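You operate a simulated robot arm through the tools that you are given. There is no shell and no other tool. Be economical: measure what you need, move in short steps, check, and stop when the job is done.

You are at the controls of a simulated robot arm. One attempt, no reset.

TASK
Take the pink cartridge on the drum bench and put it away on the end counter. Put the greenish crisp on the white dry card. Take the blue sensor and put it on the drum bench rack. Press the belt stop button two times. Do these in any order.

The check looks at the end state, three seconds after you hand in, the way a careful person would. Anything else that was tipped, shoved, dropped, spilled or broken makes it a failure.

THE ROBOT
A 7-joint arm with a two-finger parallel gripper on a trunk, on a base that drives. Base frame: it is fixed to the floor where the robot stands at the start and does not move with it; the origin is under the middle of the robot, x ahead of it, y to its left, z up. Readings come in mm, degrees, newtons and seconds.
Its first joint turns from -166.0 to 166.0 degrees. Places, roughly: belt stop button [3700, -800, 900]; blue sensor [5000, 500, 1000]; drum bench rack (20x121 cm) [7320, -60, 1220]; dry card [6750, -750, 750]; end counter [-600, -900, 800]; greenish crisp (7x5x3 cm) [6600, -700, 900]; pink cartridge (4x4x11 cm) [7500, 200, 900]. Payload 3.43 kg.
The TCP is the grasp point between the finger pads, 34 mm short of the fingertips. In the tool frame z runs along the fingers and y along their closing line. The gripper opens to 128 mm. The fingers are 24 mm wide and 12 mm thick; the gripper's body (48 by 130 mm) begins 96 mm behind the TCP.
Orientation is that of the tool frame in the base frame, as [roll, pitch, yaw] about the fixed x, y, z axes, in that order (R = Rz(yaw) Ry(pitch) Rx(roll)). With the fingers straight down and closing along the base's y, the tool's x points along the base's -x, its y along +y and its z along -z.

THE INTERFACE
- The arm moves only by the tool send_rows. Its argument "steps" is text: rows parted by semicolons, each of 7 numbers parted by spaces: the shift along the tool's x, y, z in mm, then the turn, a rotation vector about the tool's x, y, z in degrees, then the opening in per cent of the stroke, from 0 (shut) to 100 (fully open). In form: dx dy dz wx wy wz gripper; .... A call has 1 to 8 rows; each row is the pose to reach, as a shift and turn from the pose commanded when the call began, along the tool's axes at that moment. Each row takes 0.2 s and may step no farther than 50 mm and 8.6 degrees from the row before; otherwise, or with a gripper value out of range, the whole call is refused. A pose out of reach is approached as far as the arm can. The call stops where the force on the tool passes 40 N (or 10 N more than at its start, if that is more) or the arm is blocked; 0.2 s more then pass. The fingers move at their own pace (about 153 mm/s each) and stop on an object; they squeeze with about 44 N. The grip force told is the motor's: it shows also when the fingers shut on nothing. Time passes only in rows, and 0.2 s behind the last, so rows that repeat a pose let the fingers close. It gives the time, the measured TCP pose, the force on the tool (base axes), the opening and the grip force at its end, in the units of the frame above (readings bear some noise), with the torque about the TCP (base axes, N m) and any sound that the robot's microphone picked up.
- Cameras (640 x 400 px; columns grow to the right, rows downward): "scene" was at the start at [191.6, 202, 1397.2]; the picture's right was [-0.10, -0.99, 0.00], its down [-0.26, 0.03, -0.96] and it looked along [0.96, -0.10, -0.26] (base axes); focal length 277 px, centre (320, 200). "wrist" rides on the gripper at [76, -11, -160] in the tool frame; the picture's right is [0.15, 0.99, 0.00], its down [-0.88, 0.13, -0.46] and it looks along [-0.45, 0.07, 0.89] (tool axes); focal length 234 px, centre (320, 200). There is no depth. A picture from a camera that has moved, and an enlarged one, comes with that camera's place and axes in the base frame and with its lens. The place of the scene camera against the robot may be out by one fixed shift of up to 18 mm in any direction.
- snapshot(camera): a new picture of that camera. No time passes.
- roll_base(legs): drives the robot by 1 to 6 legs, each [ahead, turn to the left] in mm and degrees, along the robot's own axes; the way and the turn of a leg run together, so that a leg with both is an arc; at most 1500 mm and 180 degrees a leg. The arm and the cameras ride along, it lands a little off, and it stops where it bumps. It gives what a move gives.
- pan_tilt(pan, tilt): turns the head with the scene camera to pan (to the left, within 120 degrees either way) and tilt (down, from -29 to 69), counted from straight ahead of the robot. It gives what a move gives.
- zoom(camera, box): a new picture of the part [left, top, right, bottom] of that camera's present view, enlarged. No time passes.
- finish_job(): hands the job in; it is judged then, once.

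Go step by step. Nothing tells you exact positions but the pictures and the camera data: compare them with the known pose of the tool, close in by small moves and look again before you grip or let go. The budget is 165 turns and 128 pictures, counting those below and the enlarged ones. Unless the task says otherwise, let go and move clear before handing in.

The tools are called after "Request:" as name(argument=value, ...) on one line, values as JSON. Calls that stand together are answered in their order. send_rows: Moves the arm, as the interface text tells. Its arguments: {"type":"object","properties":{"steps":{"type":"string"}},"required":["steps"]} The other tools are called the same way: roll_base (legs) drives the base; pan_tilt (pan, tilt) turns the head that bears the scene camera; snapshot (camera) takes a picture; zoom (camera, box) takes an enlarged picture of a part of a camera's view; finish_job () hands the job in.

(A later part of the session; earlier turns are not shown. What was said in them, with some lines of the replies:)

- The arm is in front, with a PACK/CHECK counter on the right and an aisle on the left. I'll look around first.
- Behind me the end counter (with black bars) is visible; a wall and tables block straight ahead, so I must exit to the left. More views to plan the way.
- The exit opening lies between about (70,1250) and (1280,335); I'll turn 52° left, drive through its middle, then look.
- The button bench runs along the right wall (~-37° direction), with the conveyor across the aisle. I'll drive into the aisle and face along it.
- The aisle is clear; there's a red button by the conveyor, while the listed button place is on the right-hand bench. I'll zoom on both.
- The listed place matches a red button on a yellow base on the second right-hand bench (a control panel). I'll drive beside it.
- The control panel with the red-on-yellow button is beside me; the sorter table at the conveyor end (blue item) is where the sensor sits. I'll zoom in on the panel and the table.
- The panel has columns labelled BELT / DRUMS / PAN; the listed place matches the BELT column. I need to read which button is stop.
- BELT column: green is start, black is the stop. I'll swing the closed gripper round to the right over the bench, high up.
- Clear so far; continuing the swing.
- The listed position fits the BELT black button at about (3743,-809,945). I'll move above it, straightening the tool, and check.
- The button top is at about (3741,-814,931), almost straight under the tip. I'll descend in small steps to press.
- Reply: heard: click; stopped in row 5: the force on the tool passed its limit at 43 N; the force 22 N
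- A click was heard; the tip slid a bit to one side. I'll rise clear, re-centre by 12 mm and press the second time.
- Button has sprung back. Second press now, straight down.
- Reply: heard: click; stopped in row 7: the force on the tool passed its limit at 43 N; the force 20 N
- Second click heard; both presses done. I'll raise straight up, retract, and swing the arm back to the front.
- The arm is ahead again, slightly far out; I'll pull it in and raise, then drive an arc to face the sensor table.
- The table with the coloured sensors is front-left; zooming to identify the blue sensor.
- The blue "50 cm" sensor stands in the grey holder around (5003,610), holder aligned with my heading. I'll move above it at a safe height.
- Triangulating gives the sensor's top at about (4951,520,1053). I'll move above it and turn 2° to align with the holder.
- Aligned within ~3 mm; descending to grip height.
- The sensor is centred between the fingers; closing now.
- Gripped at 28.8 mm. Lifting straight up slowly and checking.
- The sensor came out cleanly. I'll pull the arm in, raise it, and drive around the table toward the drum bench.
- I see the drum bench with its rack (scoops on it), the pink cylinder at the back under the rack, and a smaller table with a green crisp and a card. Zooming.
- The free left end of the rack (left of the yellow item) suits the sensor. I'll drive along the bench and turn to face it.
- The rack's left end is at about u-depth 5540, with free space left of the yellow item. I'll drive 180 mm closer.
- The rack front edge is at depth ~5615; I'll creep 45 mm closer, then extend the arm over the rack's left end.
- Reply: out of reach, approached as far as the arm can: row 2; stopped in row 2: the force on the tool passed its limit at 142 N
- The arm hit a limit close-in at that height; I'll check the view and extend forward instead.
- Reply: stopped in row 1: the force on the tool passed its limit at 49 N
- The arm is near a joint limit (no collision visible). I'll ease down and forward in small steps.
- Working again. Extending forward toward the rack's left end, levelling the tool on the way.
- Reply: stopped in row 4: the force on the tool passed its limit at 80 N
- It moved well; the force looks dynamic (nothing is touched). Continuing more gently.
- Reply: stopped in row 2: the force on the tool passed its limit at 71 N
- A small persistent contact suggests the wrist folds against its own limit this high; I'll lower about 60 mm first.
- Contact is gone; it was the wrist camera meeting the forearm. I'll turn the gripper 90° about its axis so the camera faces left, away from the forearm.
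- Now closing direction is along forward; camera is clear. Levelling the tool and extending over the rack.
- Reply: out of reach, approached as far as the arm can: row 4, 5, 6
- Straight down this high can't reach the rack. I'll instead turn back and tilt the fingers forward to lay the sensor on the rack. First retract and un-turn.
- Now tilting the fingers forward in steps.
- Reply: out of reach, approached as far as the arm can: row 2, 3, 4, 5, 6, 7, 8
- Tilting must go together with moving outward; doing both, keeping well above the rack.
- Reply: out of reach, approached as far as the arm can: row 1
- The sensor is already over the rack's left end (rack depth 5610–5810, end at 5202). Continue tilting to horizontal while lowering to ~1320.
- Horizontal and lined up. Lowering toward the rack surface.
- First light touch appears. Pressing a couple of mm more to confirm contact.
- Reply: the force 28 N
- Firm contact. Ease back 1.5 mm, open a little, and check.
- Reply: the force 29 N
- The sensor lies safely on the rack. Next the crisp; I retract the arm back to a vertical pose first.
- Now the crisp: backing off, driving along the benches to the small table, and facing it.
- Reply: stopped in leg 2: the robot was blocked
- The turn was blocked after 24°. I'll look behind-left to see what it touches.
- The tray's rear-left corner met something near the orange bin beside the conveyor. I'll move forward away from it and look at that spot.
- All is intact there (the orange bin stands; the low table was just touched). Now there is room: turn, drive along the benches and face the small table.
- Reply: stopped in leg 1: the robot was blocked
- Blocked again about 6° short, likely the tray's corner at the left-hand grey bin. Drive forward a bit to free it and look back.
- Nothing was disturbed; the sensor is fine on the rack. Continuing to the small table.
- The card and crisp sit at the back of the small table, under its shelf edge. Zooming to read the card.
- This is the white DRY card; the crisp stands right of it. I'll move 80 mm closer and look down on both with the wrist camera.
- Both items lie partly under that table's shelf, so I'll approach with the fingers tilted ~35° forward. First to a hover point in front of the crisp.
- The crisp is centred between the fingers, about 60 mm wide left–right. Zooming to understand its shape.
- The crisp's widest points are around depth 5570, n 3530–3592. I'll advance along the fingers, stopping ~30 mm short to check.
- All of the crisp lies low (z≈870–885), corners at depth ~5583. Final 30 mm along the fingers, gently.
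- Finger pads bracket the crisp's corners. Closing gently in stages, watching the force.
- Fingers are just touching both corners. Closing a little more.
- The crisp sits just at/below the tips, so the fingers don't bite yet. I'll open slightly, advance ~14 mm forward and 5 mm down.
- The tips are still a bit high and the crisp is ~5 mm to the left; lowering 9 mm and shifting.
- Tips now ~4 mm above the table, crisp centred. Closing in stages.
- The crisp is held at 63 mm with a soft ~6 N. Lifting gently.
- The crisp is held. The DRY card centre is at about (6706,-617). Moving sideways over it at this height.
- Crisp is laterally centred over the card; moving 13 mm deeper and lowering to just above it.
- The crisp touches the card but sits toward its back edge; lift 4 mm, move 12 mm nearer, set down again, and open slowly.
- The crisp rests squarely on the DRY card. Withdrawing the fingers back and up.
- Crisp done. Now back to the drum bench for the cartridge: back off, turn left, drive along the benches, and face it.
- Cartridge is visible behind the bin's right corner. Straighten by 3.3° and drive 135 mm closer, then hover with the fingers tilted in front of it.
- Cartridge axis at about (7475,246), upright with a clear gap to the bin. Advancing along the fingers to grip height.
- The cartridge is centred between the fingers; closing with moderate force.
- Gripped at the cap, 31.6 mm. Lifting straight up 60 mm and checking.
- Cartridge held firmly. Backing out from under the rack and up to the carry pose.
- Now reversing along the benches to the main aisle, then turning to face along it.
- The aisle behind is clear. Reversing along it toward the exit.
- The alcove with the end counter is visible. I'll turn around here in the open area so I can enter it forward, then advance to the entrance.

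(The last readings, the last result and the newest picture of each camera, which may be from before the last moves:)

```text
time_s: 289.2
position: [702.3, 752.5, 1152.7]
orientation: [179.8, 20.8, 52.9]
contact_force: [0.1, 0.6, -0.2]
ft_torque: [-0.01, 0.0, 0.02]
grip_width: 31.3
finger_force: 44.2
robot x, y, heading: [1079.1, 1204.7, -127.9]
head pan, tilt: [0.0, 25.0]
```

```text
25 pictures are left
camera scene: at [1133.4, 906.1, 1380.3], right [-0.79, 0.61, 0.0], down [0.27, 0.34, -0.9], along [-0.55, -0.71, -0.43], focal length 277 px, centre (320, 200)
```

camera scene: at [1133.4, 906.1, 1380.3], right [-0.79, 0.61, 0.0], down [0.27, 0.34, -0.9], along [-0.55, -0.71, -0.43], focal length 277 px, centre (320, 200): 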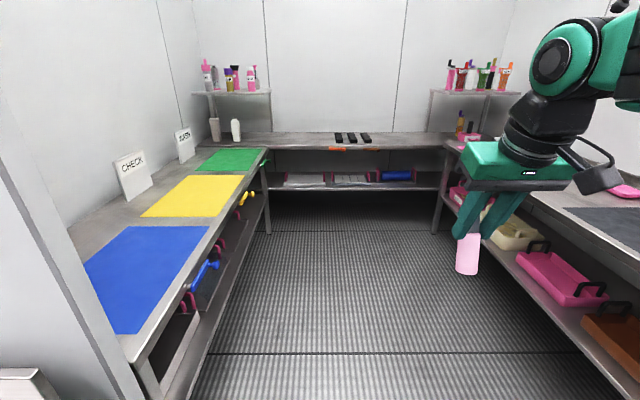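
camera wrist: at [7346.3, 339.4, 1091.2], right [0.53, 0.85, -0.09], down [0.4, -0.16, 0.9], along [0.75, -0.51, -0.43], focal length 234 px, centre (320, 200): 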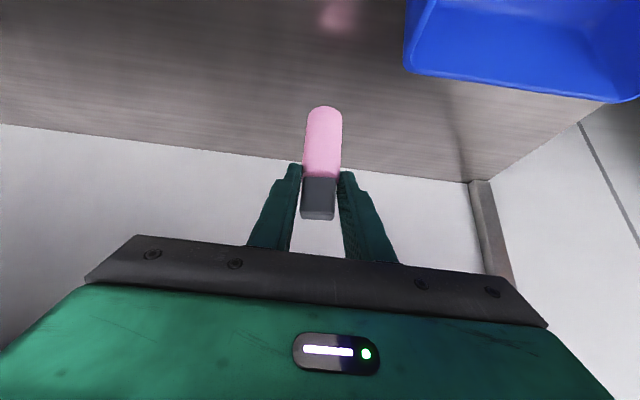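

Well aligned in the alcove, end counter (with black bars) straight ahead. Driving 1500 mm in.

Request:
roll_base(legs=[[1500, 0]])

Request:
pan_tilt(pan=-10, tilt=25)

Request:
snapshot(camera="scene")

```text
time_s: 296.8
position: [-232.5, -439.7, 1152.7]
orientation: [179.9, 20.8, 52.6]
contact_force: [0.9, 0.2, -0.5]
ft_torque: [0.01, -0.02, 0.03]
grip_width: 31.5
finger_force: 44.2
robot x, y, heading: [145.3, 7.4, -128.3]
head pan, tilt: [0.0, 25.0]
```

```text
time_s: 297.6
position: [-223.5, -429.0, 1159.0]
orientation: [179.8, 21.5, 52.6]
contact_force: [-0.1, -0.3, -0.2]
ft_torque: [-0.04, 0.03, 0.0]
grip_width: 31.4
finger_force: 43.8
robot x, y, heading: [144.6, 7.7, -128.5]
head pan, tilt: [-10.0, 25.0]
```

```text
24 pictures are left
camera scene: at [186.7, -277.8, 1380.3], right [-0.67, 0.74, 0.0], down [0.32, 0.29, -0.9], along [-0.67, -0.6, -0.43], focal length 277 px, centre (320, 200)
```

scene: 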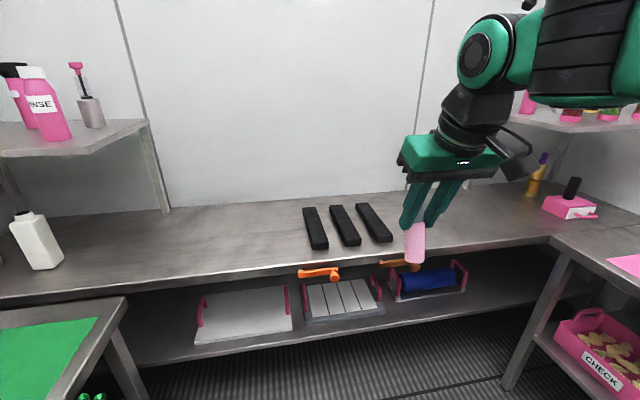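

Free space on the counter is left of the black bars. Driving 350 mm closer.

Request:
roll_base(legs=[[350, 0]])

Request:
send_rows(steps="0 0 0 0 0 0 5")

Request:
snapshot(camera="scene")

```text
time_s: 299.8
position: [-437.3, -703.8, 1159.5]
orientation: [179.8, 21.5, 52.8]
contact_force: [-0.5, -0.4, -0.1]
ft_torque: [0.0, 0.01, -0.01]
grip_width: 31.5
finger_force: 44.3
robot x, y, heading: [-66.4, -268.1, -128.1]
head pan, tilt: [-10.0, 25.0]
```

```text
time_s: 300.2
position: [-426.6, -692.3, 1166.9]
orientation: [179.8, 22.3, 52.8]
contact_force: [0.4, 0.2, 0.3]
ft_torque: [-0.02, -0.03, 0.01]
grip_width: 31.5
finger_force: 43.9
robot x, y, heading: [-66.3, -263.1, -127.8]
head pan, tilt: [-10.0, 25.0]
```

```text
23 pictures are left
camera scene: at [-27.4, -551.3, 1380.4], right [-0.67, 0.74, 0.0], down [0.32, 0.29, -0.9], along [-0.67, -0.6, -0.43], focal length 277 px, centre (320, 200)
```

scene: 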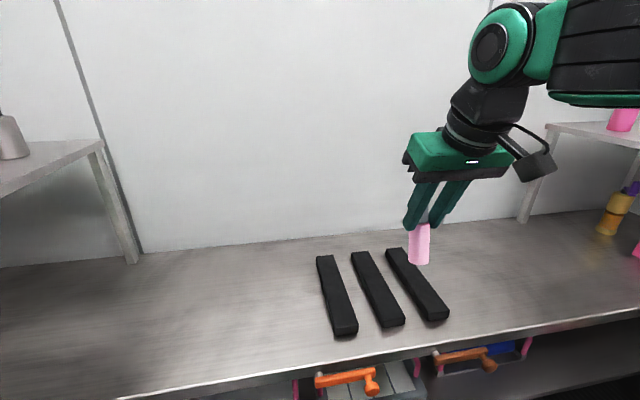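

Target spot is about (-301,-1001) on the counter, left of the bars. Moving the cartridge over it with the tool back at 38° tilt (cartridge upright).

Request:
send_rows(steps="-13.7 36 21.8 0 -2 0 5; -27.4 72 43.6 0 -4 0 5; -41.1 108 65.4 0 -6 0 5; -54.8 144 87.2 0 -8 0 5; -68.5 180 109 0 -10 0 5; -82.2 216 130.8 0 -12 0 5; -95.9 252 152.6 0 -14 0 5; -109.6 288 174.4 0 -15.7 0 5")

Request:
snapshot(camera="scene")

Request:
snapshot(camera="wrist")

```text
time_s: 302.0
position: [-299.1, -1000.0, 1046.1]
orientation: [179.8, 38.1, 52.7]
contact_force: [0.1, 0.2, 0.1]
ft_torque: [-0.01, -0.05, 0.0]
grip_width: 31.5
finger_force: 44.2
robot x, y, heading: [-65.8, -264.7, -128.3]
head pan, tilt: [-10.0, 25.0]
```

```text
22 pictures are left
camera scene: at [-27.6, -551.1, 1380.4], right [-0.67, 0.74, 0.0], down [0.32, 0.29, -0.9], along [-0.67, -0.6, -0.43], focal length 277 px, centre (320, 200)
```

scene: 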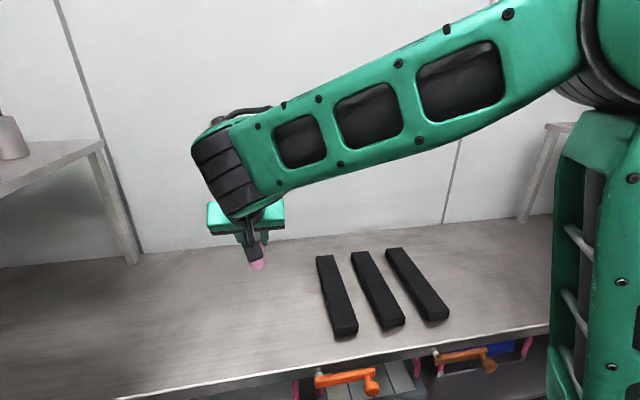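

```text
21 pictures are left
camera wrist: at [-212.3, -865.7, 1126.2], right [0.86, -0.51, -0.09], down [-0.15, -0.41, 0.9], along [-0.49, -0.76, -0.42], focal length 234 px, centre (320, 200)
```

wrist: 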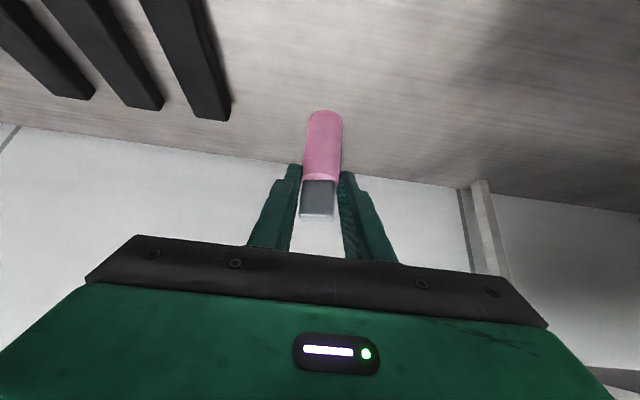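

Cartridge upright over a clear spot. Lowering vertically, coarse then fine.

Request:
send_rows(steps="18.5 0 23.6 0 0 0 5; 37 0 47.2 0 0 0 5; 55.5 0 70.8 0 0 0 5; 74 0 94.4 0 0 0 5")

Request:
send_rows(steps="6.2 0 7.9 0 0 0 5; 9.3 0 11.8 0 0 0 5; 12.3 0 15.7 0 0 0 5; 15.4 0 19.7 0 0 0 5; 18.5 0 23.6 0 0 0 5; 21 0 26.8 0 0 0 5; 23.4 0 29.9 0 0 0 5; 25.3 0 32.3 0 0 0 5")

```text
time_s: 303.0
position: [-300.6, -999.7, 927.6]
orientation: [179.7, 38.0, 52.7]
contact_force: [-0.4, 0.9, -0.7]
ft_torque: [0.01, 0.02, 0.02]
grip_width: 31.6
finger_force: 44.4
robot x, y, heading: [-66.8, -261.4, -128.0]
head pan, tilt: [-10.0, 25.0]
```

```text
time_s: 304.8
position: [-299.2, -1001.0, 889.3]
orientation: [179.7, 38.2, 52.5]
contact_force: [0.8, 4.2, 31.2]
ft_torque: [0.02, 0.22, -0.03]
grip_width: 31.6
finger_force: 44.6
robot x, y, heading: [-67.9, -266.4, -127.9]
head pan, tilt: [-10.0, 25.0]
```

Contact at z 889 (31 N). Relieve 2 mm, then open gradually.

Request:
send_rows(steps="-0.8 0 -1 0 0 0 5; -1.2 0 -1.6 0 0 0 5; -1.2 0 -1.6 0 0 0 5")

Request:
send_rows(steps="0 0 0 0 0 0 28; 0 0 0 0 0 0 35; 0 0 0 0 0 0 42; 0 0 0 0 0 0 50; 0 0 0 0 0 0 50")

Request:
snapshot(camera="wrist")

```text
time_s: 305.6
position: [-300.0, -1000.5, 890.2]
orientation: [179.7, 38.2, 52.6]
contact_force: [-6.3, -6.8, 24.7]
ft_torque: [-0.98, 0.85, -0.05]
grip_width: 31.6
finger_force: 44.0
robot x, y, heading: [-66.2, -263.0, -127.9]
head pan, tilt: [-10.0, 25.0]
```

```text
time_s: 306.8
position: [-299.0, -1000.3, 887.8]
orientation: [179.8, 37.9, 52.7]
contact_force: [0.0, -0.5, 0.2]
ft_torque: [0.0, -0.01, 0.0]
grip_width: 64.2
finger_force: 0.0
robot x, y, heading: [-70.0, -262.2, -127.9]
head pan, tilt: [-10.0, 25.0]
```

```text
20 pictures are left
camera wrist: at [-212.5, -866.4, 967.5], right [0.86, -0.51, -0.09], down [-0.15, -0.41, 0.9], along [-0.49, -0.76, -0.42], focal length 234 px, centre (320, 200)
```

wrist: 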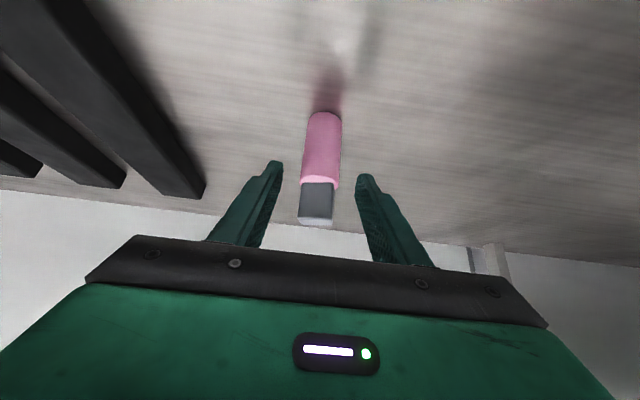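

The cartridge stands upright and free. Withdrawing along the fingers, then checking.

Request:
send_rows(steps="0 0 -15 0 0 0 50; 0 0 -35 0 0 0 50; 0 0 -60 0 0 0 50; 0 0 -95 0 0 0 50; 0 0 -135 0 0 0 50; 0 0 -175 0 3 0 50; 0 0 -210 0 6 0 50")

Request:
snapshot(camera="wrist")

Request:
snapshot(camera="scene")

```text
time_s: 308.4
position: [-221.2, -897.6, 1054.7]
orientation: [179.7, 32.0, 52.7]
contact_force: [0.3, -0.5, -0.6]
ft_torque: [0.01, -0.03, -0.02]
grip_width: 64.1
finger_force: 0.1
robot x, y, heading: [-64.9, -263.0, -127.8]
head pan, tilt: [-10.0, 25.0]
```

```text
19 pictures are left
camera wrist: at [-141.1, -771.3, 1150.7], right [0.86, -0.5, -0.07], down [-0.2, -0.48, 0.85], along [-0.46, -0.72, -0.52], focal length 234 px, centre (320, 200)
```

wrist: 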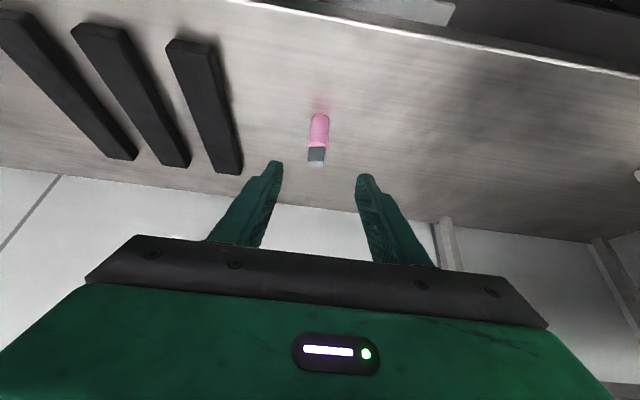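

```text
18 pictures are left
camera scene: at [-27.7, -552.0, 1380.3], right [-0.67, 0.74, 0.0], down [0.32, 0.29, -0.9], along [-0.67, -0.6, -0.43], focal length 277 px, centre (320, 200)
```

scene: 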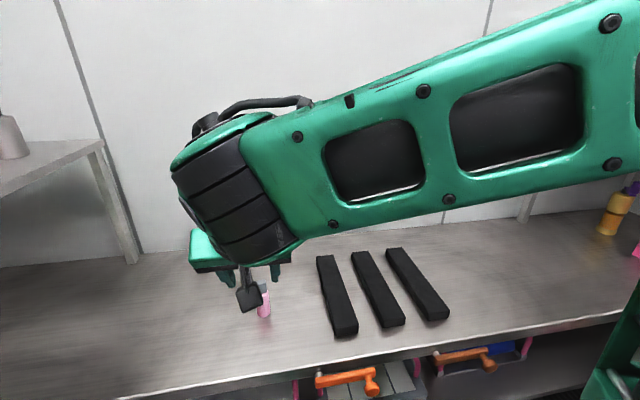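

The cartridge stands upright on the end counter and the gripper is clear of it. The sensor is on the rack, the crisp is on the DRY card, and the stop button clicked twice, so I'm handing in.

Request:
finish_job()

```text
The job is handed in.
```

All four tasks are done and handed in:

- **Pink cartridge:** it stands upright on the end counter.
- **Greenish crisp:** it rests on the white DRY card.
- **Blue sensor:** it lies on its side on the drum bench rack, because the arm could not reach that height with the fingers pointing straight down.
- **Belt stop button:** pressed twice, with a click heard each time. I took the black button in the BELT column as the stop, since no label said so.
- **Bumps:** the base was blocked twice while turning near the drum bench. I saw nothing moved or knocked over either time.
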